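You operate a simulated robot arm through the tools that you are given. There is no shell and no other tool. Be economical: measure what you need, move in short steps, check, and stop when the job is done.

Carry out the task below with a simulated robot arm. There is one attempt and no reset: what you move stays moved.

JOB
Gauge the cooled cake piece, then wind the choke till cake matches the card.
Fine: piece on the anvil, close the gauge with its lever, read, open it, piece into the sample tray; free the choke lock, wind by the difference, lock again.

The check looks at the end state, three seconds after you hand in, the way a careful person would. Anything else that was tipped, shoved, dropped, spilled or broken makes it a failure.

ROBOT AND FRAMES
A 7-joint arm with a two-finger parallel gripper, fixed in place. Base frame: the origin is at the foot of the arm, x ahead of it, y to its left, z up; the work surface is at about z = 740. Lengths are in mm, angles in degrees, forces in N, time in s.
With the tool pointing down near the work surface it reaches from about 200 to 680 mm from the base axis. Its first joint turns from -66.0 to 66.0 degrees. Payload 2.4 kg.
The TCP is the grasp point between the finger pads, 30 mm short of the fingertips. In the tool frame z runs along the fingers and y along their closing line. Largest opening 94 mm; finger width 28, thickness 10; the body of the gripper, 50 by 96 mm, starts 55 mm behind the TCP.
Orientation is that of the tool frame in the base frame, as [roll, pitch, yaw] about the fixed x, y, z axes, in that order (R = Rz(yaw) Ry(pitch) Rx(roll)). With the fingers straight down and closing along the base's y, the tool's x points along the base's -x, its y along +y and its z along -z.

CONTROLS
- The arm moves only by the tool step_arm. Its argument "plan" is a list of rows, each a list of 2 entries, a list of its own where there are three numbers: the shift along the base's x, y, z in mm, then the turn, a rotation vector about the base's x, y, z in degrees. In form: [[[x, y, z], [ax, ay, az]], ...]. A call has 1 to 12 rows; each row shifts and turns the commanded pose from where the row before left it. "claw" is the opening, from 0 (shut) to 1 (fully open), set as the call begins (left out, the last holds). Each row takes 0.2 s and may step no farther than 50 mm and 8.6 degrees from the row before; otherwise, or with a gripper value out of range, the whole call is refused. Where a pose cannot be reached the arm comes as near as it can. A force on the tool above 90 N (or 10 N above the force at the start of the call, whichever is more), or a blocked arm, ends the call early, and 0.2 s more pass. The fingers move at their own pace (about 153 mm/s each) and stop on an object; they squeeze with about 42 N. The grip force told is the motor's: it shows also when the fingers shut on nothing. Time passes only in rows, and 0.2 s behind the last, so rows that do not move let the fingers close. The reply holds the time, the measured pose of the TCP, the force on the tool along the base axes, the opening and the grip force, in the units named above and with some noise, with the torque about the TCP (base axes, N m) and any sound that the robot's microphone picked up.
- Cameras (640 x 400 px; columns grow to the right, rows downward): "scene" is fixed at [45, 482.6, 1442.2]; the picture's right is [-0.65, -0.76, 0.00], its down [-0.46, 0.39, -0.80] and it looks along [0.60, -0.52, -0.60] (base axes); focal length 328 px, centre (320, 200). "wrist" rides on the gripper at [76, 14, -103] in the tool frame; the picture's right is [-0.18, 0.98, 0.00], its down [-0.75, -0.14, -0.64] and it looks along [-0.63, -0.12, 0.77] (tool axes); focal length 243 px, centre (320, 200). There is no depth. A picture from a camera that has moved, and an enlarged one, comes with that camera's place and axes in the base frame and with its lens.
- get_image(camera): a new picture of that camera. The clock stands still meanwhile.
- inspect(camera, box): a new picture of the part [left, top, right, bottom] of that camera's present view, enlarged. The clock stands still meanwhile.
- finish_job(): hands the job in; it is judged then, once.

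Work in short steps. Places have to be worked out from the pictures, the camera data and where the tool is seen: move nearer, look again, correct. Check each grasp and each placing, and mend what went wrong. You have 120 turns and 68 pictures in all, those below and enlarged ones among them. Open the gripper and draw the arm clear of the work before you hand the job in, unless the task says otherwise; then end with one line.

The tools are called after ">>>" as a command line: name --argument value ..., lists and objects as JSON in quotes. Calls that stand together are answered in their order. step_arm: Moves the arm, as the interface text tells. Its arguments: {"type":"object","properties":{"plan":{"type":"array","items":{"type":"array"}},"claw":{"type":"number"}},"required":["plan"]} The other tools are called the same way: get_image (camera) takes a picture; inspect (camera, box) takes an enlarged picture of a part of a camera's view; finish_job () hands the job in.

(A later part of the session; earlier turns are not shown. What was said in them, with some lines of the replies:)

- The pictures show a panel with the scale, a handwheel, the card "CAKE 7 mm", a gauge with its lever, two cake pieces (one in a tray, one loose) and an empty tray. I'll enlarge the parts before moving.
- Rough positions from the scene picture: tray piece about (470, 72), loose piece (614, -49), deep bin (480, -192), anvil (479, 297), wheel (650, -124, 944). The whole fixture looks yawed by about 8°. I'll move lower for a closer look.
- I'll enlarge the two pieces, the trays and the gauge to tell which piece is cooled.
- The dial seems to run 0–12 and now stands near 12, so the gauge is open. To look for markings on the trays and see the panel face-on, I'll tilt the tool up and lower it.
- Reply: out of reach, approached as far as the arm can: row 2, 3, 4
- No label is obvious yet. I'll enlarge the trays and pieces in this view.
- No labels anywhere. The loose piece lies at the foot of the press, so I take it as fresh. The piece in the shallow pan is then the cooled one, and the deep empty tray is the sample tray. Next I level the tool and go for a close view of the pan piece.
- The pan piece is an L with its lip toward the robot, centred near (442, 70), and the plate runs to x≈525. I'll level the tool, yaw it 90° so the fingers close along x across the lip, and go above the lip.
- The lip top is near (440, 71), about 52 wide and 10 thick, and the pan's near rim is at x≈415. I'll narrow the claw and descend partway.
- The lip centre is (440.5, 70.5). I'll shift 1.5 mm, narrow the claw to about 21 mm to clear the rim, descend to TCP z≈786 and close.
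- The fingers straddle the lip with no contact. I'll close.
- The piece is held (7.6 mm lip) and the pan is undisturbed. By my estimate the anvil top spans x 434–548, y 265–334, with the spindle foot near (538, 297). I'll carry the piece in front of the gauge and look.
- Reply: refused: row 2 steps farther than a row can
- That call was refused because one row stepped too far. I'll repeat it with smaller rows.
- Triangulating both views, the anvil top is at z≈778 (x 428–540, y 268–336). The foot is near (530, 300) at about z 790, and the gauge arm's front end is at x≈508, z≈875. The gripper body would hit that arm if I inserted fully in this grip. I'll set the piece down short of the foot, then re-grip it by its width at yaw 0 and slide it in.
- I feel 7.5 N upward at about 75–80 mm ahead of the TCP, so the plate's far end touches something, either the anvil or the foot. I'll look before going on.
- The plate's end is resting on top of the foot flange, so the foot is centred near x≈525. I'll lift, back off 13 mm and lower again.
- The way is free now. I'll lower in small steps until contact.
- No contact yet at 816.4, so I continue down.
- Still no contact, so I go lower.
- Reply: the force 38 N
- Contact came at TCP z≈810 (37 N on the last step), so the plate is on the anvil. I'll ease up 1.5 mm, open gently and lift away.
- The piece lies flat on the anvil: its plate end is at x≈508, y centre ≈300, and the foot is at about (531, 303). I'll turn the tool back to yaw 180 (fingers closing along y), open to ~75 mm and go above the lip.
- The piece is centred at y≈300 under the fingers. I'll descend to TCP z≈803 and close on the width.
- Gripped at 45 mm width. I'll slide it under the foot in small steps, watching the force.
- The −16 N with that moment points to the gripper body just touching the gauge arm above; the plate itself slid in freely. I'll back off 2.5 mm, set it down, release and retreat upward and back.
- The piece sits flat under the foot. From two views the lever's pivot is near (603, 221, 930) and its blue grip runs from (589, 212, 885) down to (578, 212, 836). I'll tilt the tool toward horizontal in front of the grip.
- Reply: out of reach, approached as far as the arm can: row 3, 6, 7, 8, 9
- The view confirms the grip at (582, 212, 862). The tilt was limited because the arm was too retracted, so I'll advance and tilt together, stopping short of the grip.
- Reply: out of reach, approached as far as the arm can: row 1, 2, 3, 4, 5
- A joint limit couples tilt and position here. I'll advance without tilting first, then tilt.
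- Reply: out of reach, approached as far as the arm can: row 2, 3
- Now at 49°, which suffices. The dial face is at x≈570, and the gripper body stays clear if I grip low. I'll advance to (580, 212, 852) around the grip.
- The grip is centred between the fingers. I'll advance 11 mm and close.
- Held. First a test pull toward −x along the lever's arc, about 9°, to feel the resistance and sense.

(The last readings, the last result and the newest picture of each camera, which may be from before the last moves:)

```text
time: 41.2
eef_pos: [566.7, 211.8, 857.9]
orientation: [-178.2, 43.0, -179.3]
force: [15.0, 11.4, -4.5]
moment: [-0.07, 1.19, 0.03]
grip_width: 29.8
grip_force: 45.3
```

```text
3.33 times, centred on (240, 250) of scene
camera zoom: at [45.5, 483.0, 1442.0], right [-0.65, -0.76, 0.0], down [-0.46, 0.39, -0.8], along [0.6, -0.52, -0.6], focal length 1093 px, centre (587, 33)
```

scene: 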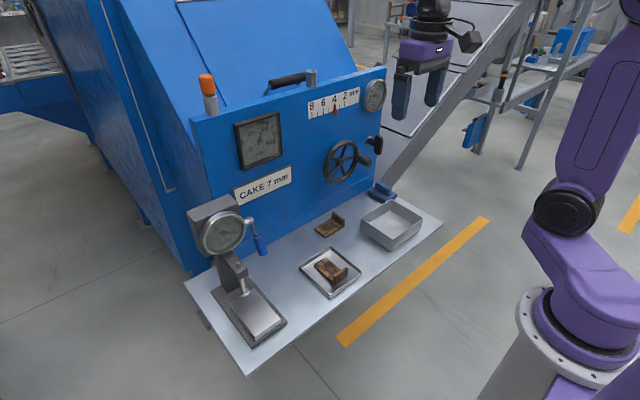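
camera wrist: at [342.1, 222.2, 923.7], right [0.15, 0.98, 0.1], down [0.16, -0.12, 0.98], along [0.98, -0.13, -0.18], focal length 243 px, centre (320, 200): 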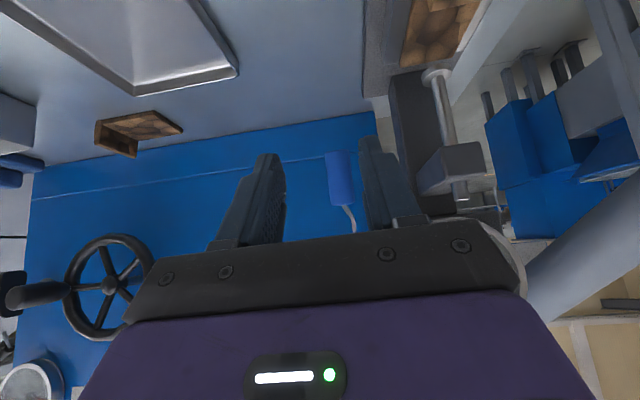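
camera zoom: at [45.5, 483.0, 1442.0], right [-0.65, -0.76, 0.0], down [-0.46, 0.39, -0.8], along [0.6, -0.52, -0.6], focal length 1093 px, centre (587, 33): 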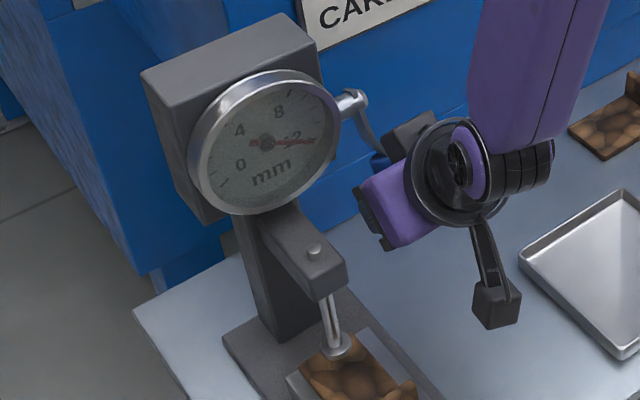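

The lever follows with about 15 N. I'll keep pulling along the arc.

>>> step_arm --plan '[[[-5.4, 0, 2.8], [0, 2, 0]], [[-5.2, 0, 3.3], [0, 2, 0]], [[-5, 0, 3.7], [0, 2, 0]], [[-4.7, 0, 4.2], [0, 2, 0]], [[0, 0, 0], [0, 0, 0]]]'

>>> inspect --camera "scene" --box '[190, 190, 290, 310]'

```text
time: 42.4
eef_pos: [547.1, 211.3, 870.7]
orientation: [-178.5, 35.4, -179.6]
force: [22.6, 13.2, 2.2]
moment: [0.13, 1.11, -0.05]
grip_width: 29.7
grip_force: 44.9
```

```text
3.33 times, centred on (240, 250) of scene
camera zoom: at [45.6, 483.0, 1442.0], right [-0.65, -0.76, 0.0], down [-0.46, 0.39, -0.8], along [0.6, -0.52, -0.6], focal length 1093 px, centre (587, 33)
```

zoom: 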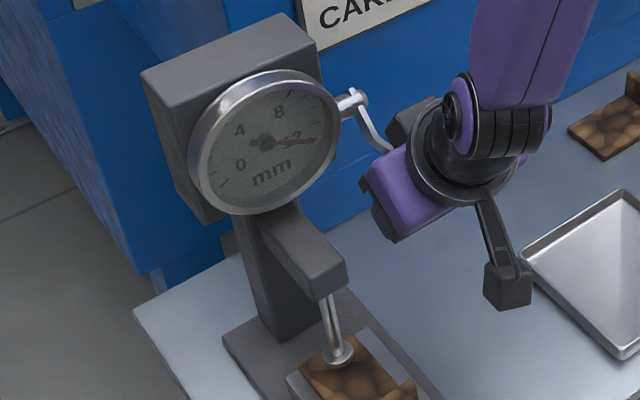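

The spindle has come down, so pulling closes the gauge. I'll keep going until it bears on the cake.

>>> step_arm --plan '[[[-4.5, 0, 4.5], [0, 2, 0]], [[-4.2, 0, 4.9], [0, 2, 0]], [[-3.8, 0, 5.2], [0, 2, 0]], [[0, 0, 0], [0, 0, 0]]]'

>>> inspect --camera "scene" --box '[190, 190, 290, 310]'

```text
time: 43.4
eef_pos: [533.4, 211.4, 885.5]
orientation: [-178.6, 29.3, -179.5]
force: [28.3, 19.3, -3.4]
moment: [0.7, 1.43, -0.25]
grip_width: 29.7
grip_force: 45.6
```

```text
3.33 times, centred on (240, 250) of scene
camera zoom: at [45.8, 483.1, 1442.0], right [-0.65, -0.76, 0.0], down [-0.46, 0.39, -0.8], along [0.6, -0.52, -0.6], focal length 1093 px, centre (587, 33)
```

zoom: 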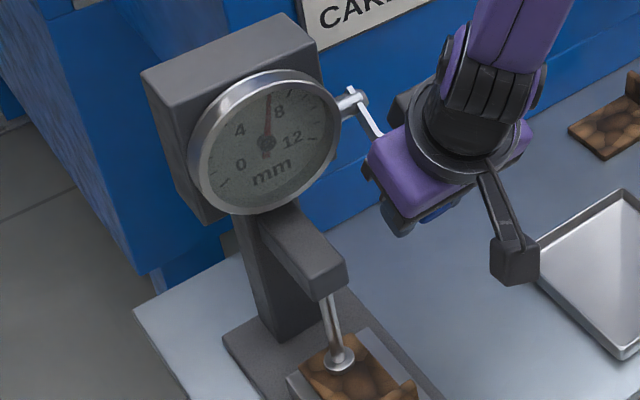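

The needle has moved to about 7. I'll pull a little more to be sure it is fully closed on the cake.

>>> step_arm --plan '[[[-3.2, 0, 5.4], [0, 2, 0]], [[-2.8, 0, 5.6], [0, 2, 0]], [[0, 0, 0], [0, 0, 0]]]'

>>> inspect --camera "scene" --box '[203, 205, 243, 255]'

```text
time: 44.2
eef_pos: [527.3, 212.8, 894.8]
orientation: [-178.7, 25.3, -179.6]
force: [24.3, 15.7, -3.0]
moment: [0.47, 0.97, -0.38]
grip_width: 29.8
grip_force: 45.1
```

```text
8.00 times, centred on (223, 230) of scene
camera zoom: at [45.7, 483.1, 1442.0], right [-0.65, -0.76, 0.0], down [-0.46, 0.39, -0.8], along [0.6, -0.52, -0.6], focal length 2623 px, centre (1096, -40)
```

zoom: 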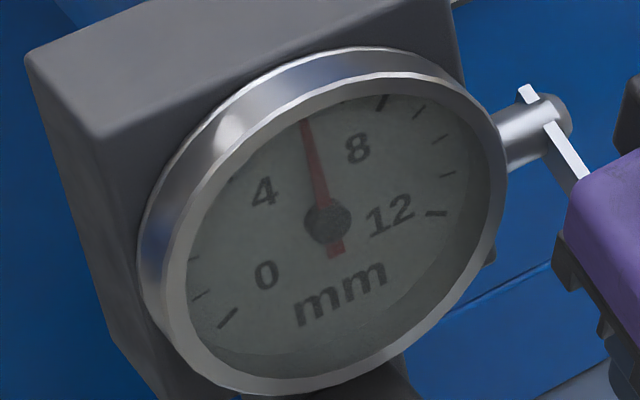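

In the dial plane the needle reads about 6.0 (marks at ±116°, 20° per mm). I'll pull a bit further to check that this is steady, meaning fully closed.

>>> step_arm --plan '[[[-2, 0, 5.8], [0, 2, 0]], [[-1.5, 0, 5.8], [0, 2, 0]], [[0, 0, 0], [0, 0, 0]]]'

>>> inspect --camera "scene" --box '[203, 205, 243, 255]'

```text
time: 45.0
eef_pos: [524.1, 211.7, 907.4]
orientation: [-178.6, 21.2, -179.6]
force: [16.6, 15.0, -3.1]
moment: [0.2, 0.59, -0.33]
grip_width: 28.7
grip_force: 45.0
```

```text
8.00 times, centred on (223, 230) of scene
camera zoom: at [45.5, 483.1, 1442.0], right [-0.65, -0.76, 0.0], down [-0.46, 0.39, -0.8], along [0.6, -0.52, -0.6], focal length 2623 px, centre (1096, -40)
```

zoom: 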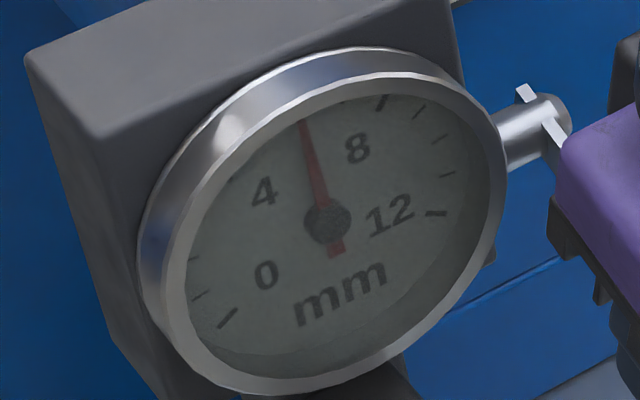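

The reading is steady at 6.0 mm. The card says 7, so the choke must go 1 mm wider, from 4 to 5. First I open the gauge by reversing the lever arc.

>>> step_arm --plan '[[[1.5, 0, -5.8], [0, -2, 0]], [[2, 0, -5.8], [0, -2, 0]], [[2.8, 0, -5.6], [0, -2, 0]], [[3.2, 0, -5.4], [0, -2, 0]], [[3.8, 0, -5.2], [0, -2, 0]], [[4.2, 0, -4.9], [0, -2, 0]], [[4.5, 0, -4.5], [0, -2, 0]], [[4.7, 0, -4.2], [0, -2, 0]], [[5, 0, -3.7], [0, -2, 0]], [[5.2, 0, -3.3], [0, -2, 0]], [[5.4, 0, -2.8], [0, -2, 0]], [[0, 0, 0], [0, 0, 0]]]'

>>> step_arm --plan '[[[4.5, 0, -2.2], [0, -2, 0]], [[4.6, 0, -1.9], [0, -2, 0]], [[4.6, 0, -1.6], [0, -2, 0]], [[0, 0, 0], [0, 0, 0]]]'

>>> inspect --camera "scene" --box '[190, 190, 290, 310]'

```text
time: 47.6
eef_pos: [564.2, 212.1, 855.9]
orientation: [-178.2, 43.3, -179.3]
force: [-6.7, 12.7, 19.6]
moment: [-0.1, -1.17, 0.18]
grip_width: 27.3
grip_force: 44.9
```

```text
time: 48.4
eef_pos: [572.1, 211.4, 852.7]
orientation: [-178.0, 48.5, -179.2]
force: [-39.0, -8.7, 35.4]
moment: [0.02, -0.6, -0.08]
grip_width: 27.3
grip_force: 44.9
stopped in row 3: the force on the tool passed its limit at 102 N (the readings are from after the stop); the commanded pose is now the measured one
```

```text
3.33 times, centred on (240, 250) of scene
camera zoom: at [43.4, 482.1, 1442.4], right [-0.65, -0.76, 0.0], down [-0.45, 0.39, -0.8], along [0.6, -0.52, -0.6], focal length 1093 px, centre (587, 33)
```

zoom: 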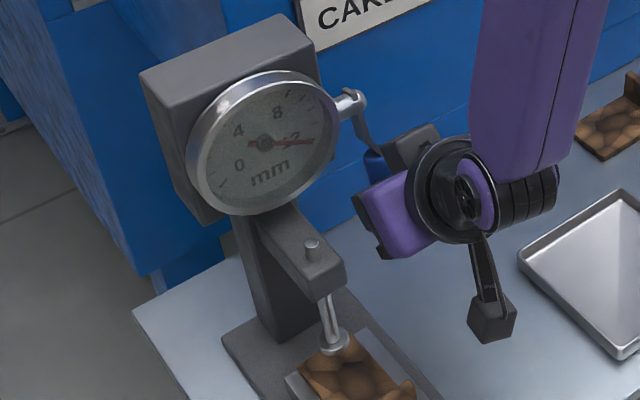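

The gauge is open again, with the lever at its stop and the needle back near 12. I'll relax 2 mm, release and back away along −x.

>>> step_arm --plan '[[[-2, 0, -1], [0, 0, 0]], [[0, 0, 0], [0, 0, 0]]]'

>>> step_arm --plan '[[[0, 0, 0], [0, 0, 0]], [[0, 0, 0], [0, 0, 0]], [[-12, 0, 3], [0, 0, 0]], [[-15, 0, 8], [0, 0, 0]], [[-20, -5, 12], [0, 5, 0]], [[-20, -5, 20], [0, 8, 0]], [[-20, -5, 20], [0, 8, 0]], [[0, 0, 0], [0, 8, 0]], [[0, 0, 0], [0, 8, 0]], [[0, 0, 0], [0, 8, 0]], [[0, 0, 0], [0, 0, 0]]]' --claw 0.5

```text
time: 49.0
eef_pos: [572.8, 212.2, 851.4]
orientation: [-178.2, 48.8, -179.3]
force: [-38.3, -12.9, 48.8]
moment: [-0.01, -0.61, -0.03]
grip_width: 27.8
grip_force: 45.3
```

```text
time: 51.4
eef_pos: [486.2, 190.2, 912.3]
orientation: [-176.5, 11.0, -179.4]
force: [0.4, 0.6, 1.0]
moment: [-0.01, 0.0, -0.01]
grip_width: 46.7
grip_force: 0.0
out of reach, approached as far as the arm can: row 8, 9
```

Released. I'll level the tool and go back above the piece on the anvil.

>>> step_arm --plan '[[[-20, 10, 10], [0, 5.5, 0]], [[-15, 20, 0], [0, 5.5, 0]], [[0, 30, 0], [3.5, 0, 0]], [[0, 40, 0], [0, 0, 0]], [[0, 10, 0], [0, 0, 0]], [[0, 0, 0], [0, 0, 0]]]' --claw 0.78

>>> get_image --camera "wrist"

```text
time: 52.8
eef_pos: [449.4, 300.7, 922.1]
orientation: [180.0, 0.1, -179.5]
force: [-0.4, -0.4, -0.4]
moment: [0.02, -0.03, 0.01]
grip_width: 73.4
grip_force: 0.0
```

```text
24 pictures are left
camera wrist: at [372.7, 314.9, 1024.6], right [0.17, 0.98, 0.0], down [0.75, -0.14, 0.64], along [0.63, -0.11, -0.77], focal length 243 px, centre (320, 200)
```

wrist: 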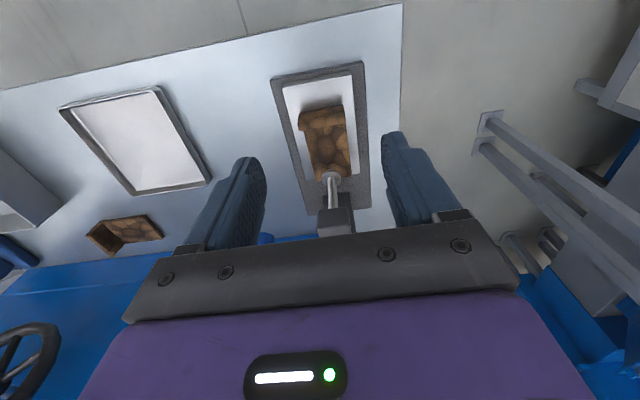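

The piece is where I left it, lip near (458, 301). I'll descend with the claw open at x≈459 and grip its width.

>>> step_arm --plan '[[[0, 0, -40], [0, 0, 0]], [[3, 0, -35], [0, 0, 0]], [[3, 0, -25], [0, 0, 0]], [[3, 0, -10], [0, 0, 0]], [[0, 0, -6.5], [0, 0, 0]], [[0, 0, 0], [0, 0, 0]]]'

>>> step_arm --plan '[[[0, 0, 0], [0, 0, 0]], [[0, 0, 0], [0, 0, 0]], [[0, 0, 0], [0, 0, 0]]]' --claw 0.3

>>> step_arm --plan '[[[-8, 0, 0.8], [0, 0, 0]], [[-12, 0, 0], [0, 0, 0]], [[-15, 0, 0], [0, 0, 0]], [[-15, 0, 0], [0, 0, 0]], [[0, 0, 0], [0, 0, 0]]]'

```text
time: 54.2
eef_pos: [460.6, 300.6, 806.4]
orientation: [179.9, 0.0, -179.6]
force: [0.1, 1.1, 0.4]
moment: [0.0, -0.04, 0.01]
grip_width: 72.9
grip_force: 0.0
```

```text
time: 55.0
eef_pos: [460.5, 300.5, 805.2]
orientation: [179.9, 0.1, -179.5]
force: [0.8, -0.1, 0.3]
moment: [-0.03, -0.01, 0.02]
grip_width: 45.0
grip_force: 42.3
```

```text
time: 56.2
eef_pos: [410.2, 300.5, 808.7]
orientation: [179.9, 0.0, -179.6]
force: [0.6, 0.2, -0.4]
moment: [0.0, 0.02, -0.01]
grip_width: 44.8
grip_force: 41.8
```

The piece is out from under the foot, held at 45 mm. The bin rim spans x 427–551, y −271…−125, centre (489, −198). I'll lift and carry it above the bin.

>>> step_arm --plan '[[[0, 0, 45], [0, 0, 0]], [[0, -25, 35], [0, 0, 0]], [[4, -48, 0], [0, 0, 0]], [[4, -48, 0], [0, 0, 0]], [[4, -48, 0], [0, 0, 0]], [[4, -48, 0], [0, 0, 0]], [[4, -48, 0], [0, 0, 0]], [[4, -48, 0], [0, 0, 0]], [[5, -48, 0], [0, 0, 0]], [[5, -48, 0], [0, 0, 0]], [[5, -48, 0], [0, 0, 0]], [[5, -41, 0], [0, 0, 0]]]'

>>> get_image --camera "wrist"

>>> get_image --camera "scene"

```text
time: 58.8
eef_pos: [453.8, -198.3, 886.3]
orientation: [179.9, 0.0, -179.5]
force: [-0.2, -0.5, -0.4]
moment: [0.01, -0.01, -0.01]
grip_width: 44.9
grip_force: 41.9
```

```text
23 pictures are left
camera wrist: at [376.5, -184.4, 988.4], right [0.17, 0.98, 0.0], down [0.75, -0.13, 0.64], along [0.63, -0.11, -0.77], focal length 243 px, centre (320, 200)
```

wrist: 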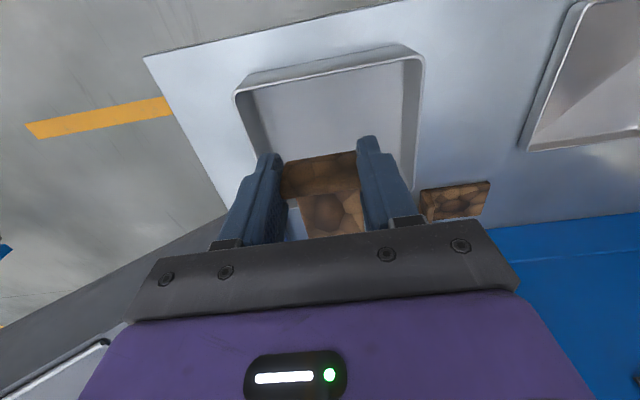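

```text
22 pictures are left
```

scene: 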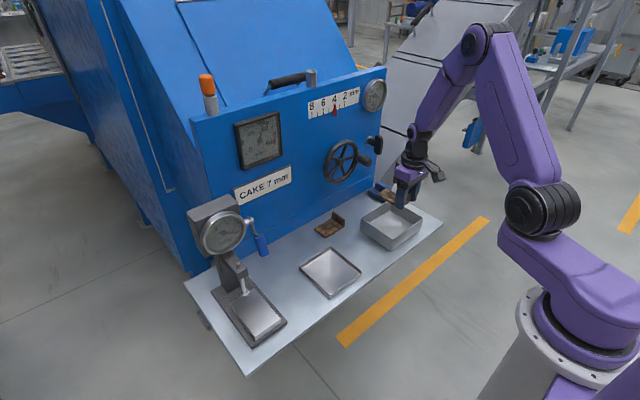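

The near rim is at x≈425, y −263…−116, so the centre is nearer −190. I'll shift +7 in y and lower until the piece meets the floor.

>>> step_arm --plan '[[[3, 7, -40], [0, 0, 0]], [[0, 0, -35], [0, 0, 0]], [[0, 0, -20], [0, 0, 0]], [[0, 0, 0], [0, 0, 0]]]'

>>> step_arm --plan '[[[0, 0, -3], [0, 0, 0]], [[0, 0, -3], [0, 0, 0]], [[0, 0, 0], [0, 0, 0]]]'

```text
time: 59.8
eef_pos: [455.7, -191.4, 791.0]
orientation: [179.9, 0.1, -179.5]
force: [0.5, 0.8, -0.2]
moment: [0.03, 0.0, 0.03]
grip_width: 45.1
grip_force: 42.7
```

```text
time: 60.6
eef_pos: [455.7, -190.7, 785.0]
orientation: [179.9, 0.0, -179.6]
force: [-0.5, -0.8, 0.7]
moment: [-0.01, 0.03, 0.0]
grip_width: 44.9
grip_force: 42.1
```

No contact yet at 785, so I go down a little more.

>>> step_arm --plan '[[[0, 0, -2], [0, 0, 0]], [[0, 0, 0], [0, 0, 0]]]'

>>> step_arm --plan '[[[0, 0, -2], [0, 0, 0]], [[0, 0, 0], [0, 0, 0]]]'

>>> step_arm --plan '[[[0, 0, -2], [0, 0, 0]], [[0, 0, 0], [0, 0, 0]]]'

```text
time: 61.2
eef_pos: [455.8, -190.5, 782.5]
orientation: [-180.0, 0.1, -179.5]
force: [0.3, -0.4, -0.5]
moment: [0.01, -0.01, 0.03]
grip_width: 45.1
grip_force: 42.4
```

```text
time: 61.8
eef_pos: [456.6, -190.7, 781.1]
orientation: [179.9, 0.0, -179.6]
force: [0.0, 0.1, 0.3]
moment: [0.01, 0.01, 0.01]
grip_width: 44.9
grip_force: 41.7
```

```text
time: 62.4
eef_pos: [456.3, -190.2, 780.2]
orientation: [180.0, 0.0, -179.6]
force: [-1.4, 2.9, 10.6]
moment: [-0.03, 0.08, 0.02]
grip_width: 45.0
grip_force: 42.0
```

Contact with the floor (10.6 N). I'll release and lift out, then look.

>>> step_arm --plan '[[[0, 0, 0.5], [0, 0, 0]], [[0, 0, 0], [0, 0, 0]], [[0, 0, 10], [0, 0, 0]], [[0, 0, 30], [0, 0, 0]], [[0, 0, 45], [0, 0, 0]], [[-20, 0, 45], [0, 0, 0]], [[0, 0, 0], [0, 0, 0]]]' --claw 0.65

>>> get_image --camera "wrist"

>>> inspect --camera "scene" --box '[300, 75, 390, 195]'

```text
time: 64.0
eef_pos: [440.4, -190.2, 909.8]
orientation: [179.8, -0.1, -179.5]
force: [0.1, -0.7, 0.6]
moment: [-0.02, -0.01, 0.04]
grip_width: 60.9
grip_force: 0.1
```

```text
21 pictures are left
camera wrist: at [362.8, -174.8, 1011.9], right [0.17, 0.98, 0.0], down [0.76, -0.14, 0.64], along [0.63, -0.11, -0.77], focal length 243 px, centre (320, 200)
```

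wrist: 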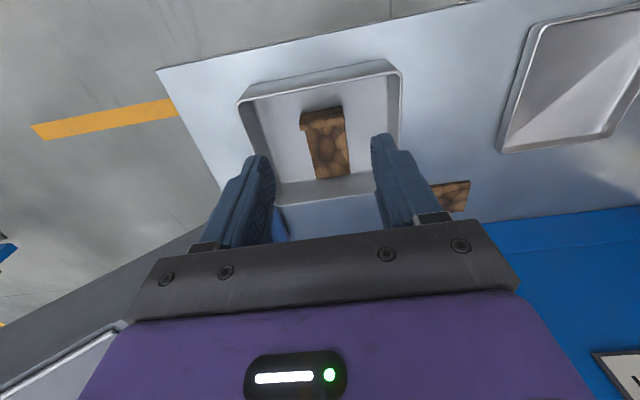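

```text
3.33 times, centred on (345, 135) of scene
camera zoom: at [45.0, 482.6, 1442.2], right [-0.65, -0.76, 0.0], down [-0.46, 0.39, -0.8], along [0.6, -0.52, -0.6], focal length 1093 px, centre (237, 417)
```

zoom: 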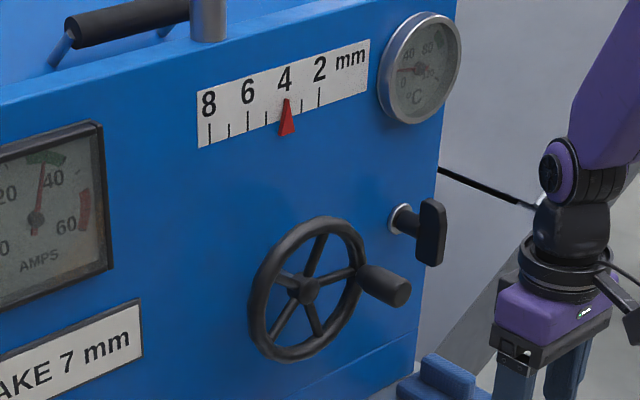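

The piece lies in the sample tray. The pointer stands at 4.0. I place the wheel hub at about (631, −107, 953), with its knob at (567–622, −156, 955) and the lock bar near (633, −270, 950). I'll tilt forward to look at them closely.

>>> step_arm --plan '[[[15, 0, 20], [0, -7, 0]], [[15, 0, 20], [0, -7, 0]], [[15, 0, 15], [0, -7, 0]], [[15, -5, 0], [0, -7, 0]], [[10, -5, 0], [0, -7, 0]], [[10, -5, 0], [0, -7, 0]], [[0, 0, 0], [0, 0, 0]]]'

>>> get_image --camera "wrist"

```text
time: 65.6
eef_pos: [513.3, -200.6, 964.4]
orientation: [179.1, 39.4, -179.5]
force: [0.2, -0.2, 0.5]
moment: [-0.02, 0.01, 0.02]
grip_width: 61.1
grip_force: 0.2
out of reach, approached as far as the arm can: row 6
```

```text
19 pictures are left
camera wrist: at [388.3, -188.4, 995.7], right [0.12, 0.98, 0.13], down [0.18, -0.15, 0.97], along [0.98, -0.1, -0.19], focal length 243 px, centre (320, 200)
```

wrist: 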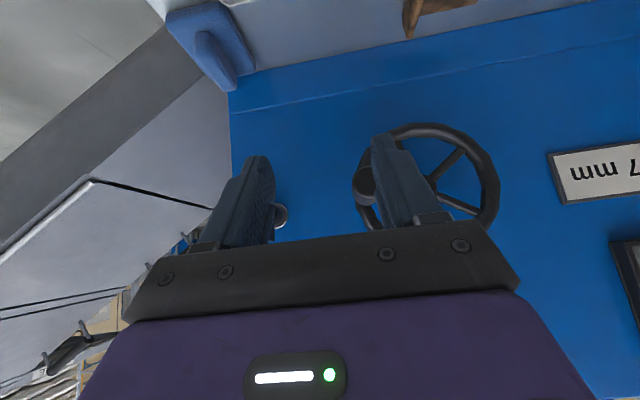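

The lock collar is at about (670, −267, 949). I'll centre on it, open the claw, and tilt more.

>>> step_arm --plan '[[[10, -33, 0], [0, 0, 0]], [[10, -33, -4], [0, 0, 0]], [[5, 0, -5], [0, -6, 0]], [[5, 0, -5], [0, -6, 0]], [[5, 0, 0], [0, -6, 0]], [[0, 0, 0], [0, 0, 0]]]' --claw 0.9

>>> get_image --camera "wrist"

```text
time: 67.0
eef_pos: [547.8, -266.6, 949.1]
orientation: [179.5, 57.3, -179.4]
force: [0.1, 0.1, 0.6]
moment: [-0.03, -0.05, 0.04]
grip_width: 84.8
grip_force: 0.1
```

```text
18 pictures are left
camera wrist: at [419.0, -253.7, 940.1], right [0.08, 0.98, 0.16], down [-0.13, -0.15, 0.98], along [0.99, -0.1, 0.12], focal length 243 px, centre (320, 200)
```

wrist: 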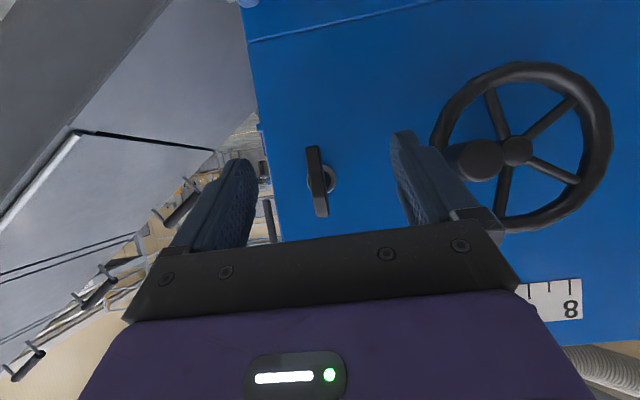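

Clear view: the lock bar is vertical, centre about (633, −275, 949), 60 × 12 mm. The wheel hub is at about (631, −109, 950) with its knob at 3 o'clock near y −165. I'll make the tool more horizontal and approach the bar.

>>> step_arm --plan '[[[12, -2, 0], [0, -6, 0]], [[12, -2, 0], [0, -6, 0]], [[12, -2, 0], [0, -6, 0]], [[10, -1, 0], [0, -6, 0]], [[5, -1, 0], [0, -5, 0]], [[0, 0, 0], [0, 0, 0]]]' --claw 0.45

>>> get_image --camera "wrist"

```text
time: 68.4
eef_pos: [595.4, -272.0, 951.2]
orientation: [-179.8, 83.7, -178.5]
force: [0.3, 0.2, 0.3]
moment: [0.04, -0.01, 0.01]
grip_width: 42.4
grip_force: 0.2
out of reach, approached as far as the arm can: row 5
```

```text
17 pictures are left
camera wrist: at [484.1, -260.4, 885.8], right [0.0, 0.98, 0.18], down [-0.55, -0.15, 0.82], along [0.83, -0.1, 0.54], focal length 243 px, centre (320, 200)
```

wrist: 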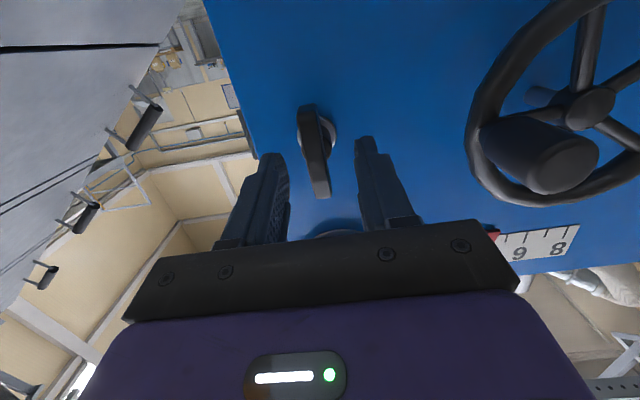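

The tool is nearly horizontal (84°) and the bar sits between the fingers, centre (633, −275, 948). I'll advance to x≈627 and close.

>>> step_arm --plan '[[[12, -2, -2], [0, 0, 0]], [[12, -1, -1], [0, 0, 0]], [[8, 0, 0], [0, 0, 0]], [[0, 0, 0], [0, 0, 0]]]'

>>> step_arm --plan '[[[0, 0, 0], [0, 0, 0]], [[0, 0, 0], [0, 0, 0]], [[0, 0, 0], [0, 0, 0]]]' --claw 0

```text
time: 69.4
eef_pos: [628.5, -278.2, 946.3]
orientation: [-175.0, 86.2, -173.8]
force: [0.2, 0.4, -0.6]
moment: [0.0, -0.02, 0.0]
grip_width: 42.0
grip_force: 0.1
```

```text
time: 70.2
eef_pos: [629.0, -276.2, 946.6]
orientation: [-174.7, 86.2, -173.1]
force: [-6.7, 12.1, 1.8]
moment: [-0.05, -0.33, -0.28]
grip_width: 21.8
grip_force: 44.8
```

Gripped (22 mm). I'll turn counter-clockwise as seen by the robot (−x rotation) about the bar axis, in small steps, watching the moment.

>>> step_arm --plan '[[[0, 0, 0], [-5, 0, 0]], [[0, 0, 0], [-5, 0, 0]], [[0, 0, 0], [-5, 0, 0]], [[0, 0, 0], [0, 0, 0]]]'

```text
time: 70.6
eef_pos: [640.5, -276.6, 944.6]
orientation: [-160.7, 86.0, -158.4]
force: [-44.4, 11.9, 17.8]
moment: [-0.03, -0.94, -0.36]
grip_width: 22.7
grip_force: 44.8
out of reach, approached as far as the arm can: row 1, 2
stopped in row 2: the force on the tool passed its limit at 127 N (the readings are from after the stop); the commanded pose is now the measured one
```

The arm hit a limit and drifted into the bar by 11 mm with almost no turning. I'll relax back in x.

>>> step_arm --plan '[[[-6, 0, 0], [0, 0, 0]], [[-5, 0, 1], [0, 0, 0]], [[0, 0, 0], [0, 0, 0]]]'

>>> step_arm --plan '[[[0, 0, 0], [4, 0, 0]], [[0, 0, 0], [0, 0, 0]]]'

```text
time: 71.4
eef_pos: [636.0, -276.6, 944.7]
orientation: [-158.3, 85.9, -156.3]
force: [42.7, -12.8, 0.1]
moment: [0.02, 0.33, -1.12]
grip_width: 22.6
grip_force: 44.8
```

```text
time: 72.0
eef_pos: [635.1, -274.8, 945.0]
orientation: [144.6, 85.5, 146.9]
force: [34.4, -7.7, 5.9]
moment: [-0.05, -0.25, -1.07]
grip_width: 22.3
grip_force: 44.8
```

The moment about x stays near zero and the arm can't roll here, so twisting in this pose won't do. I'll release, back off, and check the bar.

>>> step_arm --plan '[[[0, 0, 0], [0, 0, 0]], [[0, 0, 0], [0, 0, 0]], [[-12, 0, 0], [0, 0, 0]], [[-12, 0, 0], [0, 0, 0]], [[-12, 0, 0], [0, 0, 0]], [[0, 0, 0], [0, 0, 0]]]' --claw 0.45

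>>> get_image --camera "wrist"

```text
time: 73.4
eef_pos: [597.6, -275.1, 943.0]
orientation: [146.3, 85.3, 148.6]
force: [0.6, 0.1, -0.8]
moment: [0.05, 0.02, 0.01]
grip_width: 42.2
grip_force: 0.1
```

```text
16 pictures are left
camera wrist: at [488.3, -261.3, 874.4], right [-0.03, 0.97, 0.23], down [-0.58, -0.2, 0.79], along [0.81, -0.11, 0.57], focal length 243 px, centre (320, 200)
```

wrist: 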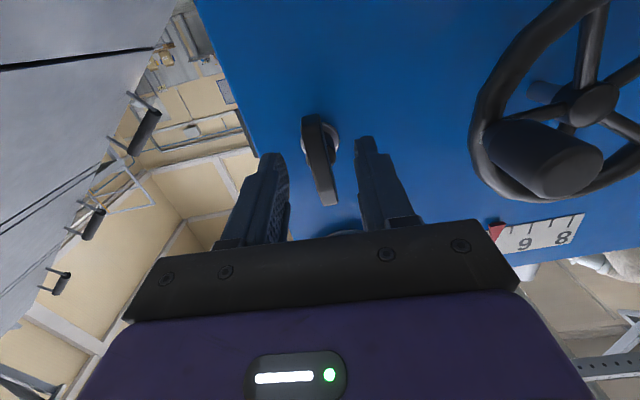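

The bar is still vertical. I'll test here in free space which way the tool can roll.

>>> step_arm --plan '[[[0, 0, 0], [-8, 0, 0]], [[0, 0, 0], [-8, 0, 0]], [[0, 0, 0], [0, 0, 0]]]'

>>> step_arm --plan '[[[0, 0, 0], [8, 0, 0]], [[0, 0, 0], [8, 0, 0]], [[0, 0, 0], [8, 0, 0]], [[0, 0, 0], [8, 0, 0]], [[0, 0, 0], [0, 0, 0]]]'

```text
time: 73.9
eef_pos: [613.7, -260.4, 942.0]
orientation: [-136.7, 84.6, -132.7]
force: [-13.6, -4.9, 4.7]
moment: [-0.03, -0.39, -0.48]
grip_width: 45.1
grip_force: 2.7
out of reach, approached as far as the arm can: row 1
stopped in row 2: the force on the tool passed its limit at 106 N (the readings are from after the stop); the commanded pose is now the measured one
```

```text
time: 75.1
eef_pos: [612.5, -267.0, 944.0]
orientation: [91.5, 61.8, 95.8]
force: [7.7, -31.8, 12.6]
moment: [-0.97, -0.62, -0.87]
grip_width: 54.4
grip_force: 10.2
```

Rolling in +x works (about 28°), and the open fingers now touch the bar. I'll look at what happened.

>>> get_image --camera "wrist"

>>> inspect --camera "scene" --box '[310, 80, 430, 200]'

```text
15 pictures are left
camera wrist: at [504.9, -224.9, 884.7], right [-0.06, 0.78, 0.63], down [-0.59, -0.53, 0.61], along [0.8, -0.34, 0.49], focal length 243 px, centre (320, 200)
```

wrist: 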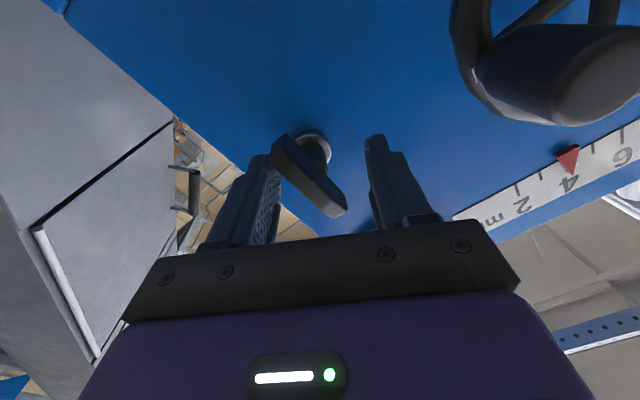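

```text
3.33 times, centred on (370, 140) of scene
camera zoom: at [44.9, 481.9, 1442.4], right [-0.65, -0.76, 0.0], down [-0.46, 0.39, -0.8], along [0.6, -0.52, -0.6], focal length 1093 px, centre (153, 400)
```

zoom: 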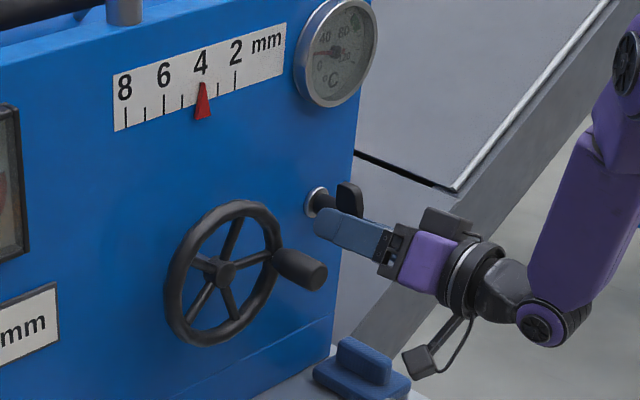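

The bar resisted clockwise pressure (~1 Nm) and is still vertical, so it must turn counter-clockwise to free. I'll back off and return to a tilt of about 57°, then push the bar's top end toward +y with closed fingers.

>>> step_arm --plan '[[[-3, 4, 0], [0, 0, 0]], [[-15, 0, 0], [0, 0, 0]], [[-20, 0, 5], [0, 0, 0]], [[-10, 0, 5], [0, 8, 0]], [[-5, 0, 5], [0, 8, 0]], [[0, 0, 0], [0, 8, 0]], [[0, 0, 0], [0, 0, 0]]]' --claw 0.6

>>> step_arm --plan '[[[0, 0, 0], [-7, 0, 0]], [[0, 0, 0], [-7, 0, 0]], [[0, 0, 0], [-7, 0, 0]], [[0, 0, 0], [-7, 0, 0]], [[0, 0, 0], [0, 0, 0]]]' --claw 0

```text
time: 76.7
eef_pos: [562.1, -252.5, 955.1]
orientation: [132.4, 51.1, 131.9]
force: [-0.4, 0.6, 0.2]
moment: [-0.01, 0.04, 0.01]
grip_width: 56.2
grip_force: 0.2
```

```text
time: 77.9
eef_pos: [563.7, -251.9, 957.1]
orientation: [-179.7, 65.0, 173.6]
force: [0.0, 0.6, 0.3]
moment: [0.0, -0.02, 0.0]
grip_width: 0.2
grip_force: 32.4
```

The tool is at 65° tilt with the fingers shut. I'll move to the −y side of the bar's upper end: (563, −305, 982), then forward to x≈620.

>>> step_arm --plan '[[[0, -18, 10], [0, 0, 6]], [[0, -18, 10], [0, 0, 0]], [[0, -17, 5], [0, 0, 0]], [[20, 0, 0], [0, 0, 0]], [[20, 0, 0], [0, 0, 0]], [[16, 0, 0], [0, 0, 0]], [[0, 0, 0], [0, 0, 0]]]'

>>> get_image --camera "wrist"

```text
time: 79.5
eef_pos: [617.2, -303.7, 980.0]
orientation: [-179.8, 65.0, 179.4]
force: [-0.2, -0.4, 0.8]
moment: [0.01, 0.03, 0.01]
grip_width: 0.1
grip_force: 32.8
```

```text
13 pictures are left
camera wrist: at [491.7, -288.2, 954.5], right [0.09, 0.98, 0.17], down [-0.27, -0.14, 0.95], along [0.96, -0.13, 0.25], focal length 243 px, centre (320, 200)
```

wrist: 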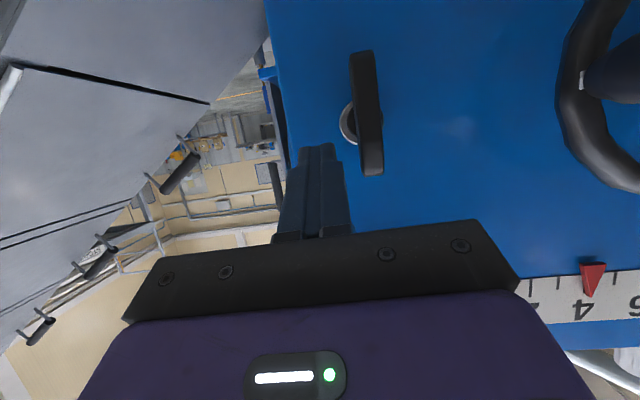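

The finger is beside the bar's upper end with about 10 mm of gap. I'll push toward +y.

>>> step_arm --plan '[[[0, 8, 0], [0, 0, 0]], [[0, 6, 0], [0, 0, 0]], [[0, 6, 1], [0, 0, 0]], [[0, 6, 1], [0, 0, 0]], [[0, 0, 0], [0, 0, 0]]]'

```text
time: 80.7
eef_pos: [617.2, -279.4, 983.8]
orientation: [-179.9, 65.0, 179.2]
force: [-2.4, -3.9, 1.1]
moment: [-0.05, 0.04, -0.08]
grip_width: 0.0
grip_force: 32.7
```

Low resistance (4 N), so the bar is turning or nearly missed. I'll push 14 mm more and look.

>>> step_arm --plan '[[[0, 7, 0], [0, 0, 0]], [[0, 7, 0], [0, 0, 0]], [[0, 0, 0], [0, 0, 0]]]'

>>> get_image --camera "wrist"

```text
time: 81.5
eef_pos: [619.0, -264.2, 983.2]
orientation: [-179.9, 65.0, 179.5]
force: [0.1, 0.3, 0.7]
moment: [-0.01, 0.02, -0.01]
grip_width: 0.1
grip_force: 33.4
```

```text
12 pictures are left
camera wrist: at [493.4, -248.1, 957.1], right [0.09, 0.98, 0.17], down [-0.27, -0.14, 0.95], along [0.96, -0.13, 0.25], focal length 243 px, centre (320, 200)
```

wrist: 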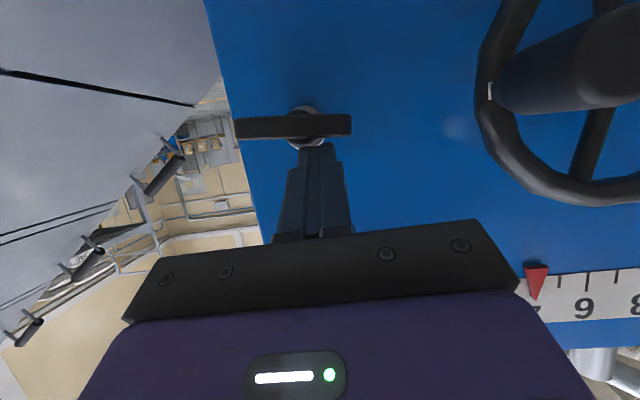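

The bar has swung to nearly horizontal (about 82°). I'll nudge its +y end down to reach the stop.

>>> step_arm --plan '[[[0, 8, 0], [0, 0, 0]], [[0, 6, 0], [0, 0, 0]], [[0, 0, -5], [0, 0, 0]], [[0, 0, -4], [0, 0, 0]], [[0, 0, 0], [0, 0, 0]]]'

```text
time: 82.7
eef_pos: [619.8, -252.5, 982.5]
orientation: [-179.2, 65.9, -179.9]
force: [-12.1, 4.7, 36.2]
moment: [0.08, -0.49, -0.03]
grip_width: 0.0
grip_force: 33.2
```

That is firm at 36 N, so the bar is at its stop and the lock is free. I'll retreat and position in front of the wheel's knob, open, for a check.

>>> step_arm --plan '[[[0, 0, 10], [0, 0, 0]], [[-20, 0, 6], [0, 0, 0]], [[-30, 5, 0], [0, 0, 0]], [[-25, 25, -10], [0, 0, 0]], [[0, 30, -12], [0, 0, 0]], [[0, 27, -12], [0, 0, 0]], [[0, 0, 0], [0, 0, 0]]]' --claw 0.5

>>> get_image --camera "wrist"

```text
time: 84.3
eef_pos: [541.2, -162.7, 955.3]
orientation: [-179.8, 65.0, 179.3]
force: [0.9, 0.5, 0.3]
moment: [-0.02, -0.01, -0.01]
grip_width: 47.1
grip_force: 0.0
```

```text
11 pictures are left
camera wrist: at [415.8, -145.7, 929.1], right [0.09, 0.98, 0.17], down [-0.27, -0.14, 0.95], along [0.96, -0.13, 0.25], focal length 243 px, centre (320, 200)
```

wrist: 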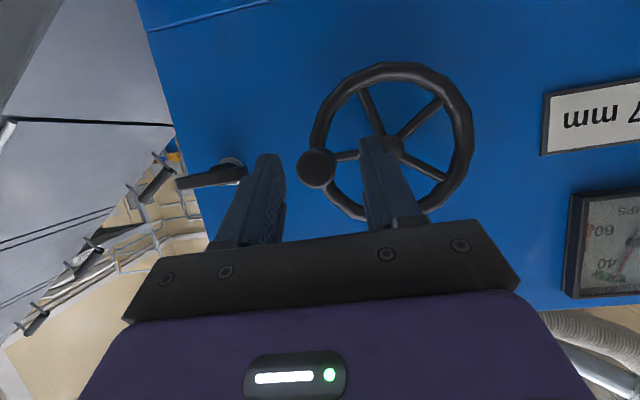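

The knob is at (y −165.5, z 948) and the hub at (−106, 949), radius ≈ 59.5. I'll advance over the knob and close.

>>> step_arm --plan '[[[15, -2.8, -7], [0, 0, 0]], [[16, 0, 0], [0, 0, 0]], [[15, 0, 0], [0, 0, 0]], [[0, 0, 0], [0, 0, 0]]]'

>>> step_arm --plan '[[[0, 0, 0], [0, 0, 0]], [[0, 0, 0], [0, 0, 0]], [[0, 0, 0], [0, 0, 0]]]' --claw 0.05

```text
time: 85.3
eef_pos: [588.2, -166.6, 949.4]
orientation: [-179.7, 65.0, 179.3]
force: [0.5, 0.2, -0.3]
moment: [0.01, 0.01, 0.0]
grip_width: 47.0
grip_force: 0.0
```

```text
time: 86.1
eef_pos: [588.4, -167.9, 950.0]
orientation: [-179.6, 65.1, 179.5]
force: [5.9, -12.6, -0.7]
moment: [0.01, 0.28, 1.58]
grip_width: 27.3
grip_force: 45.1
```

The knob is held. I'll turn counter-clockwise 30° (knob up) as a trial and check the pointer.

>>> step_arm --plan '[[[0, 0.2, 5.2], [0, 0, 0]], [[0, 0.7, 5.2], [0, 0, 0]], [[0, 1.1, 5.1], [0, 0, 0]], [[0, 1.6, 5], [0, 0, 0]], [[0, 2, 4.9], [0, 0, 0]], [[0, 2.4, 4.7], [0, 0, 0]], [[0, 0, 0], [0, 0, 0]]]'

>>> inspect --camera "scene" --box '[300, 80, 390, 190]'

```text
time: 87.7
eef_pos: [588.3, -159.0, 979.0]
orientation: [-179.9, 64.9, 179.4]
force: [-21.4, -9.2, 5.1]
moment: [-0.01, -0.09, 1.08]
grip_width: 27.4
grip_force: 44.9
```

```text
3.64 times, centred on (345, 135) of scene
camera zoom: at [44.3, 482.4, 1442.3], right [-0.65, -0.76, 0.0], down [-0.46, 0.39, -0.8], along [0.6, -0.52, -0.6], focal length 1192 px, centre (229, 436)
```

zoom: 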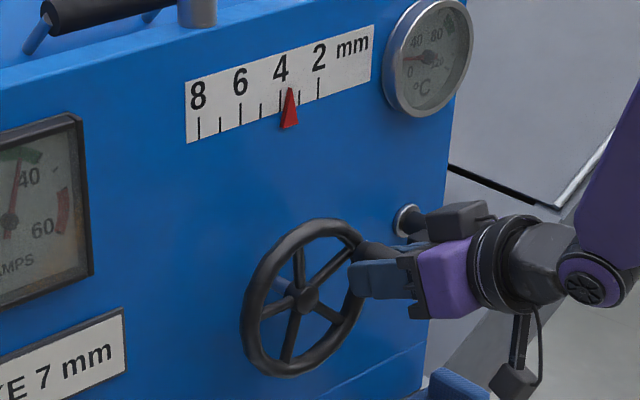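

Counter-clockwise lowered it: the pointer is near 3.5 after 30°, so about 60° per mm. I need clockwise to about 60° past the start. I'll turn clockwise 60° from here first.

>>> step_arm --plan '[[[0, -2.4, -4.7], [0, 0, 0]], [[0, -2, -4.9], [0, 0, 0]], [[0, -1.6, -5], [0, 0, 0]], [[0, -1.1, -5.1], [0, 0, 0]], [[0, -0.7, -5.2], [0, 0, 0]], [[0, -0.2, -5.2], [0, 0, 0]], [[0, 0.2, -5.2], [0, 0, 0]], [[0, 0.7, -5.2], [0, 0, 0]], [[0, 1.1, -5.1], [0, 0, 0]], [[0, 1.6, -5], [0, 0, 0]], [[0, 2, -4.9], [0, 0, 0]], [[0, 2.4, -4.7], [0, 0, 0]]]'

>>> step_arm --plan '[[[0, 2.8, -4.4], [0, 0, 0]], [[0, 3.2, -4.2], [0, 0, 0]], [[0, 3.5, -3.9], [0, 0, 0]], [[0, 3.8, -3.6], [0, 0, 0]], [[0, 0, 0], [0, 0, 0]]]'

>>> inspect --camera "scene" --box '[300, 75, 375, 125]'

```text
time: 90.3
eef_pos: [589.9, -158.0, 917.1]
orientation: [-180.0, 64.8, 179.1]
force: [-11.1, -13.0, -6.7]
moment: [-0.01, -0.11, 1.54]
grip_width: 27.5
grip_force: 44.8
```

```text
time: 91.5
eef_pos: [587.4, -144.1, 901.8]
orientation: [-179.9, 64.9, 179.5]
force: [-12.6, -4.0, -6.2]
moment: [0.03, 0.94, 0.62]
grip_width: 26.9
grip_force: 44.8
```

```text
8.00 times, centred on (338, 100) of scene
camera zoom: at [44.8, 482.5, 1442.2], right [-0.65, -0.76, 0.0], down [-0.46, 0.39, -0.8], along [0.6, -0.52, -0.6], focal length 2623 px, centre (180, 1000)
```

zoom: 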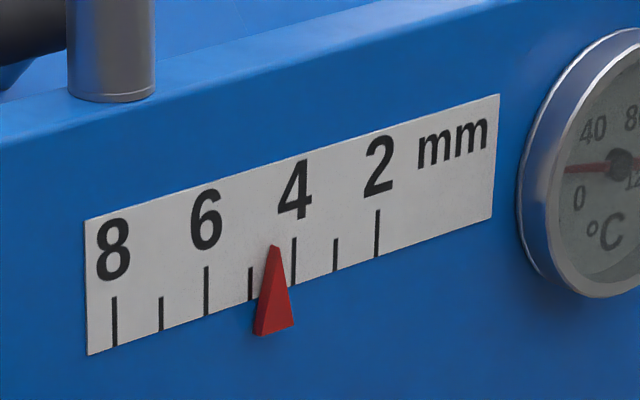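

The pointer appears at 4.43, and the start appeared at 3.9 (small parallax). That is about 90° per mm, so the knob must go to 6 o'clock, 40° more clockwise.

>>> step_arm --plan '[[[0, 4.15, -3.2], [0, 0, 0]], [[0, 4.4, -2.8], [0, 0, 0]], [[0, 4.6, -2.4], [0, 0, 0]], [[0, 4.8, -2], [0, 0, 0]], [[0, 5, -1.6], [0, 0, 0]], [[0, 5.1, -1.1], [0, 0, 0]], [[0, 5.2, -0.7], [0, 0, 0]], [[0, 5.2, -0.2], [0, 0, 0]], [[0, 0, 0], [0, 0, 0]]]'

>>> inspect --camera "scene" --box '[300, 75, 375, 125]'

```text
time: 93.5
eef_pos: [589.8, -107.7, 890.5]
orientation: [-179.7, 65.2, 179.3]
force: [-41.1, -1.1, 21.1]
moment: [0.0, -0.42, 0.98]
grip_width: 27.3
grip_force: 44.9
```

```text
8.00 times, centred on (338, 100) of scene
camera zoom: at [43.5, 482.7, 1442.2], right [-0.65, -0.76, 0.0], down [-0.45, 0.39, -0.8], along [0.6, -0.52, -0.6], focal length 2623 px, centre (180, 1000)
```

zoom: 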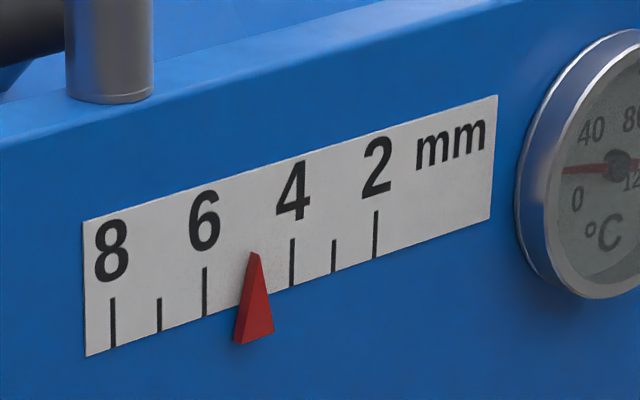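

The pointer now appears at 4.84 against 3.87 at the start, so +0.97 mm. I'll nudge 1.5 mm more along the arc, release, and back straight off.

>>> step_arm --plan '[[[0, 1.5, 0], [0, 0, 0]], [[0, 0, 0], [0, 0, 0]]]'

>>> step_arm --plan '[[[0, 0, 0], [0, 0, 0]], [[0, 0, 0], [0, 0, 0]], [[-15, 0, 0], [0, 0, 0]], [[-20, 0, 0], [0, 0, 0]], [[-20, 0, 5], [0, 0, 0]], [[0, 0, 0], [0, 0, 0]]]' --claw 0.5

>>> inspect --camera "scene" --box '[300, 75, 400, 195]'

```text
time: 94.1
eef_pos: [588.7, -108.2, 890.1]
orientation: [-179.8, 65.3, 179.3]
force: [-40.2, -1.6, 23.9]
moment: [-0.01, -0.47, 0.92]
grip_width: 27.2
grip_force: 45.1
```

```text
time: 95.5
eef_pos: [534.2, -105.7, 893.0]
orientation: [-179.7, 65.1, 179.4]
force: [0.3, -0.4, 0.1]
moment: [0.0, 0.0, 0.01]
grip_width: 46.8
grip_force: 0.0
```

```text
3.33 times, centred on (350, 135) of scene
camera zoom: at [45.0, 482.6, 1442.2], right [-0.65, -0.76, 0.0], down [-0.46, 0.39, -0.8], along [0.6, -0.52, -0.6], focal length 1093 px, centre (220, 417)
```

zoom: 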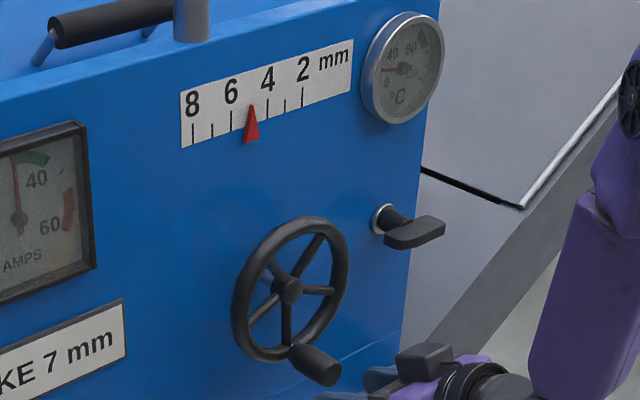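

The pointer apparently reads 4.87, which is +1.0 from the start. Now to re-lock: shut the fingers, go above the bar's −y end, and push it straight down (clockwise).

>>> step_arm --plan '[[[0, -30, 25], [0, 0, 0]], [[0, -35, 25], [0, 0, 0]], [[0, -40, 25], [0, 0, 0]], [[0, -40, 20], [0, 0, 0]], [[5, -45, 0], [0, 0, 0]], [[20, -3, 0], [0, 0, 0]], [[20, 0, 0], [0, 0, 0]], [[20, 0, 0], [0, 0, 0]], [[20, 0, 0], [0, 0, 0]], [[0, 0, 0], [0, 0, 0]]]' --claw 0

>>> get_image --camera "wrist"

```text
time: 97.7
eef_pos: [621.2, -298.5, 988.1]
orientation: [-179.9, 65.0, 179.3]
force: [-0.4, -0.5, -0.3]
moment: [-0.02, -0.04, -0.02]
grip_width: 0.0
grip_force: 33.0
```

```text
6 pictures are left
camera wrist: at [495.0, -281.6, 962.7], right [0.09, 0.98, 0.17], down [-0.27, -0.14, 0.95], along [0.96, -0.13, 0.25], focal length 243 px, centre (320, 200)
```

wrist: 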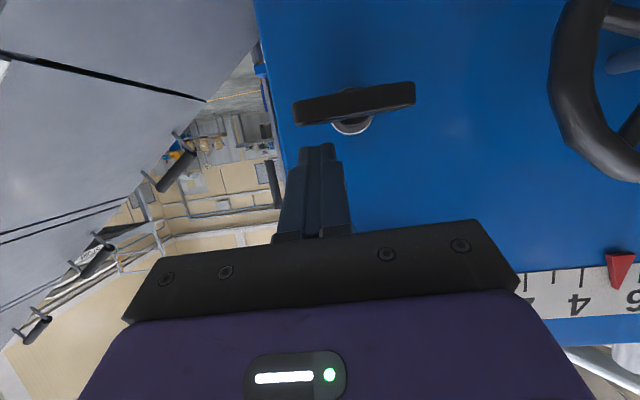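

The finger is above the bar's −y end. I'll push down.

>>> step_arm --plan '[[[0, -3, -6], [0, 0, 0]], [[0, 0, -7], [0, 0, 0]], [[0, 0, -7], [0, 0, 0]], [[0, 0, -7], [0, 0, 0]], [[0, 0, -7], [0, 0, 0]], [[0, 0, -7], [0, 0, 0]], [[0, 0, 0], [0, 0, 0]]]'

>>> step_arm --plan '[[[0, 1, -7], [0, 0, 0]], [[0, 1, -7], [0, 0, 0]], [[0, 1, -6], [0, 0, 0]], [[0, 0, 0], [0, 0, 0]]]'

>>> get_image --camera "wrist"

```text
time: 99.3
eef_pos: [620.5, -301.4, 947.3]
orientation: [-180.0, 65.0, 179.4]
force: [0.6, -0.5, 0.4]
moment: [-0.04, 0.03, -0.01]
grip_width: 0.0
grip_force: 33.2
```

```text
time: 100.3
eef_pos: [621.0, -297.9, 928.0]
orientation: [-179.8, 65.1, 179.2]
force: [-1.3, -2.4, 1.3]
moment: [-0.03, -0.01, 0.03]
grip_width: 0.1
grip_force: 32.8
```

```text
5 pictures are left
camera wrist: at [493.8, -280.7, 901.6], right [0.09, 0.98, 0.17], down [-0.27, -0.14, 0.95], along [0.96, -0.13, 0.25], focal length 243 px, centre (320, 200)
```

wrist: 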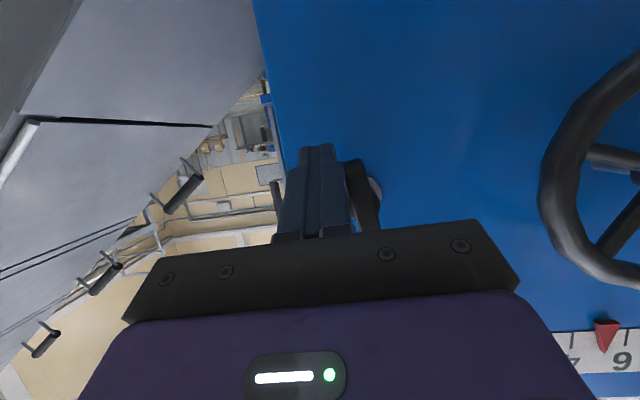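

The bar is almost vertical again. I'll push +y on its lower end until it is firm at the stop.

>>> step_arm --plan '[[[0, 3, 0], [0, 0, 0]], [[0, 3, 0], [0, 0, 0]], [[0, 3, 0], [0, 0, 0]], [[0, 0, 0], [0, 0, 0]]]'

```text
time: 101.3
eef_pos: [617.2, -294.3, 929.0]
orientation: [-179.8, 65.0, 178.8]
force: [8.8, -27.0, -7.1]
moment: [0.21, 0.2, -0.29]
grip_width: 0.0
grip_force: 33.1
```

It is firm at −27 N, so the bar is at the locked stop. I'll withdraw (−y, then back), lift and check the whole scene.

>>> step_arm --plan '[[[0, -8, 0], [0, 0, 0]], [[-20, -4, 0], [0, 0, 0]], [[-30, 0, 5], [0, 0, 0]], [[-30, 0, 10], [0, 0, 0]], [[-30, 10, 30], [0, 6, 0]], [[-25, 10, 35], [0, 8, 0]], [[-25, 10, 35], [0, 8, 0]], [[-20, 10, 30], [0, 8, 0]], [[0, 0, 0], [0, 0, 0]]]' --claw 0.6

>>> get_image --camera "scene"

>>> inspect --camera "scene" --box '[295, 70, 395, 195]'

```text
time: 103.3
eef_pos: [443.1, -262.8, 1073.1]
orientation: [-179.4, 35.0, 179.7]
force: [-0.2, -0.7, -1.2]
moment: [0.01, -0.01, 0.01]
grip_width: 56.4
grip_force: 0.0
```

```text
4 pictures are left
```

scene: 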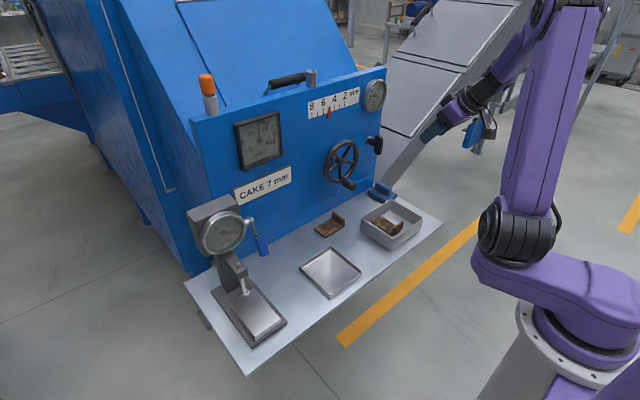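

```text
3.20 times, centred on (345, 132) of scene
camera zoom: at [45.0, 482.6, 1442.2], right [-0.65, -0.76, 0.0], down [-0.46, 0.39, -0.8], along [0.6, -0.52, -0.6], focal length 1049 px, centre (240, 416)
```

zoom: 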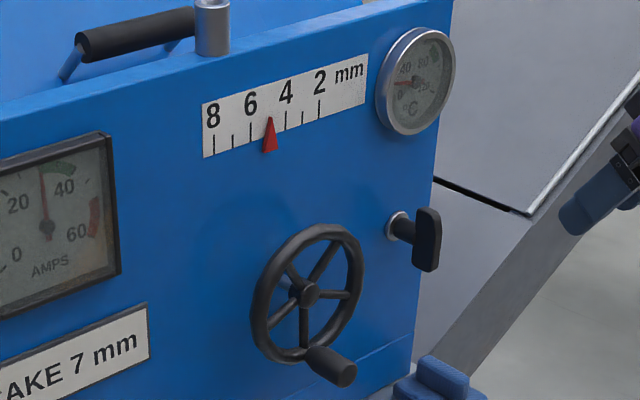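

The lock bar is vertical as at the start and the pointer is at 5. The gauge is open, the piece is in the sample tray, nothing else has moved and the arm is clear, so I'm handing in.

>>> finish_job

```text
The job is handed in.
```

I measured the cooled piece at 6.0 mm against the card's 7 mm, wound the choke from 4 to 5 mm and locked it again; the piece is in the deep tray and the gauge is open. Nothing was labelled, so I took the piece in the shallow pan as the cooled one and the deep tray as the sample tray.
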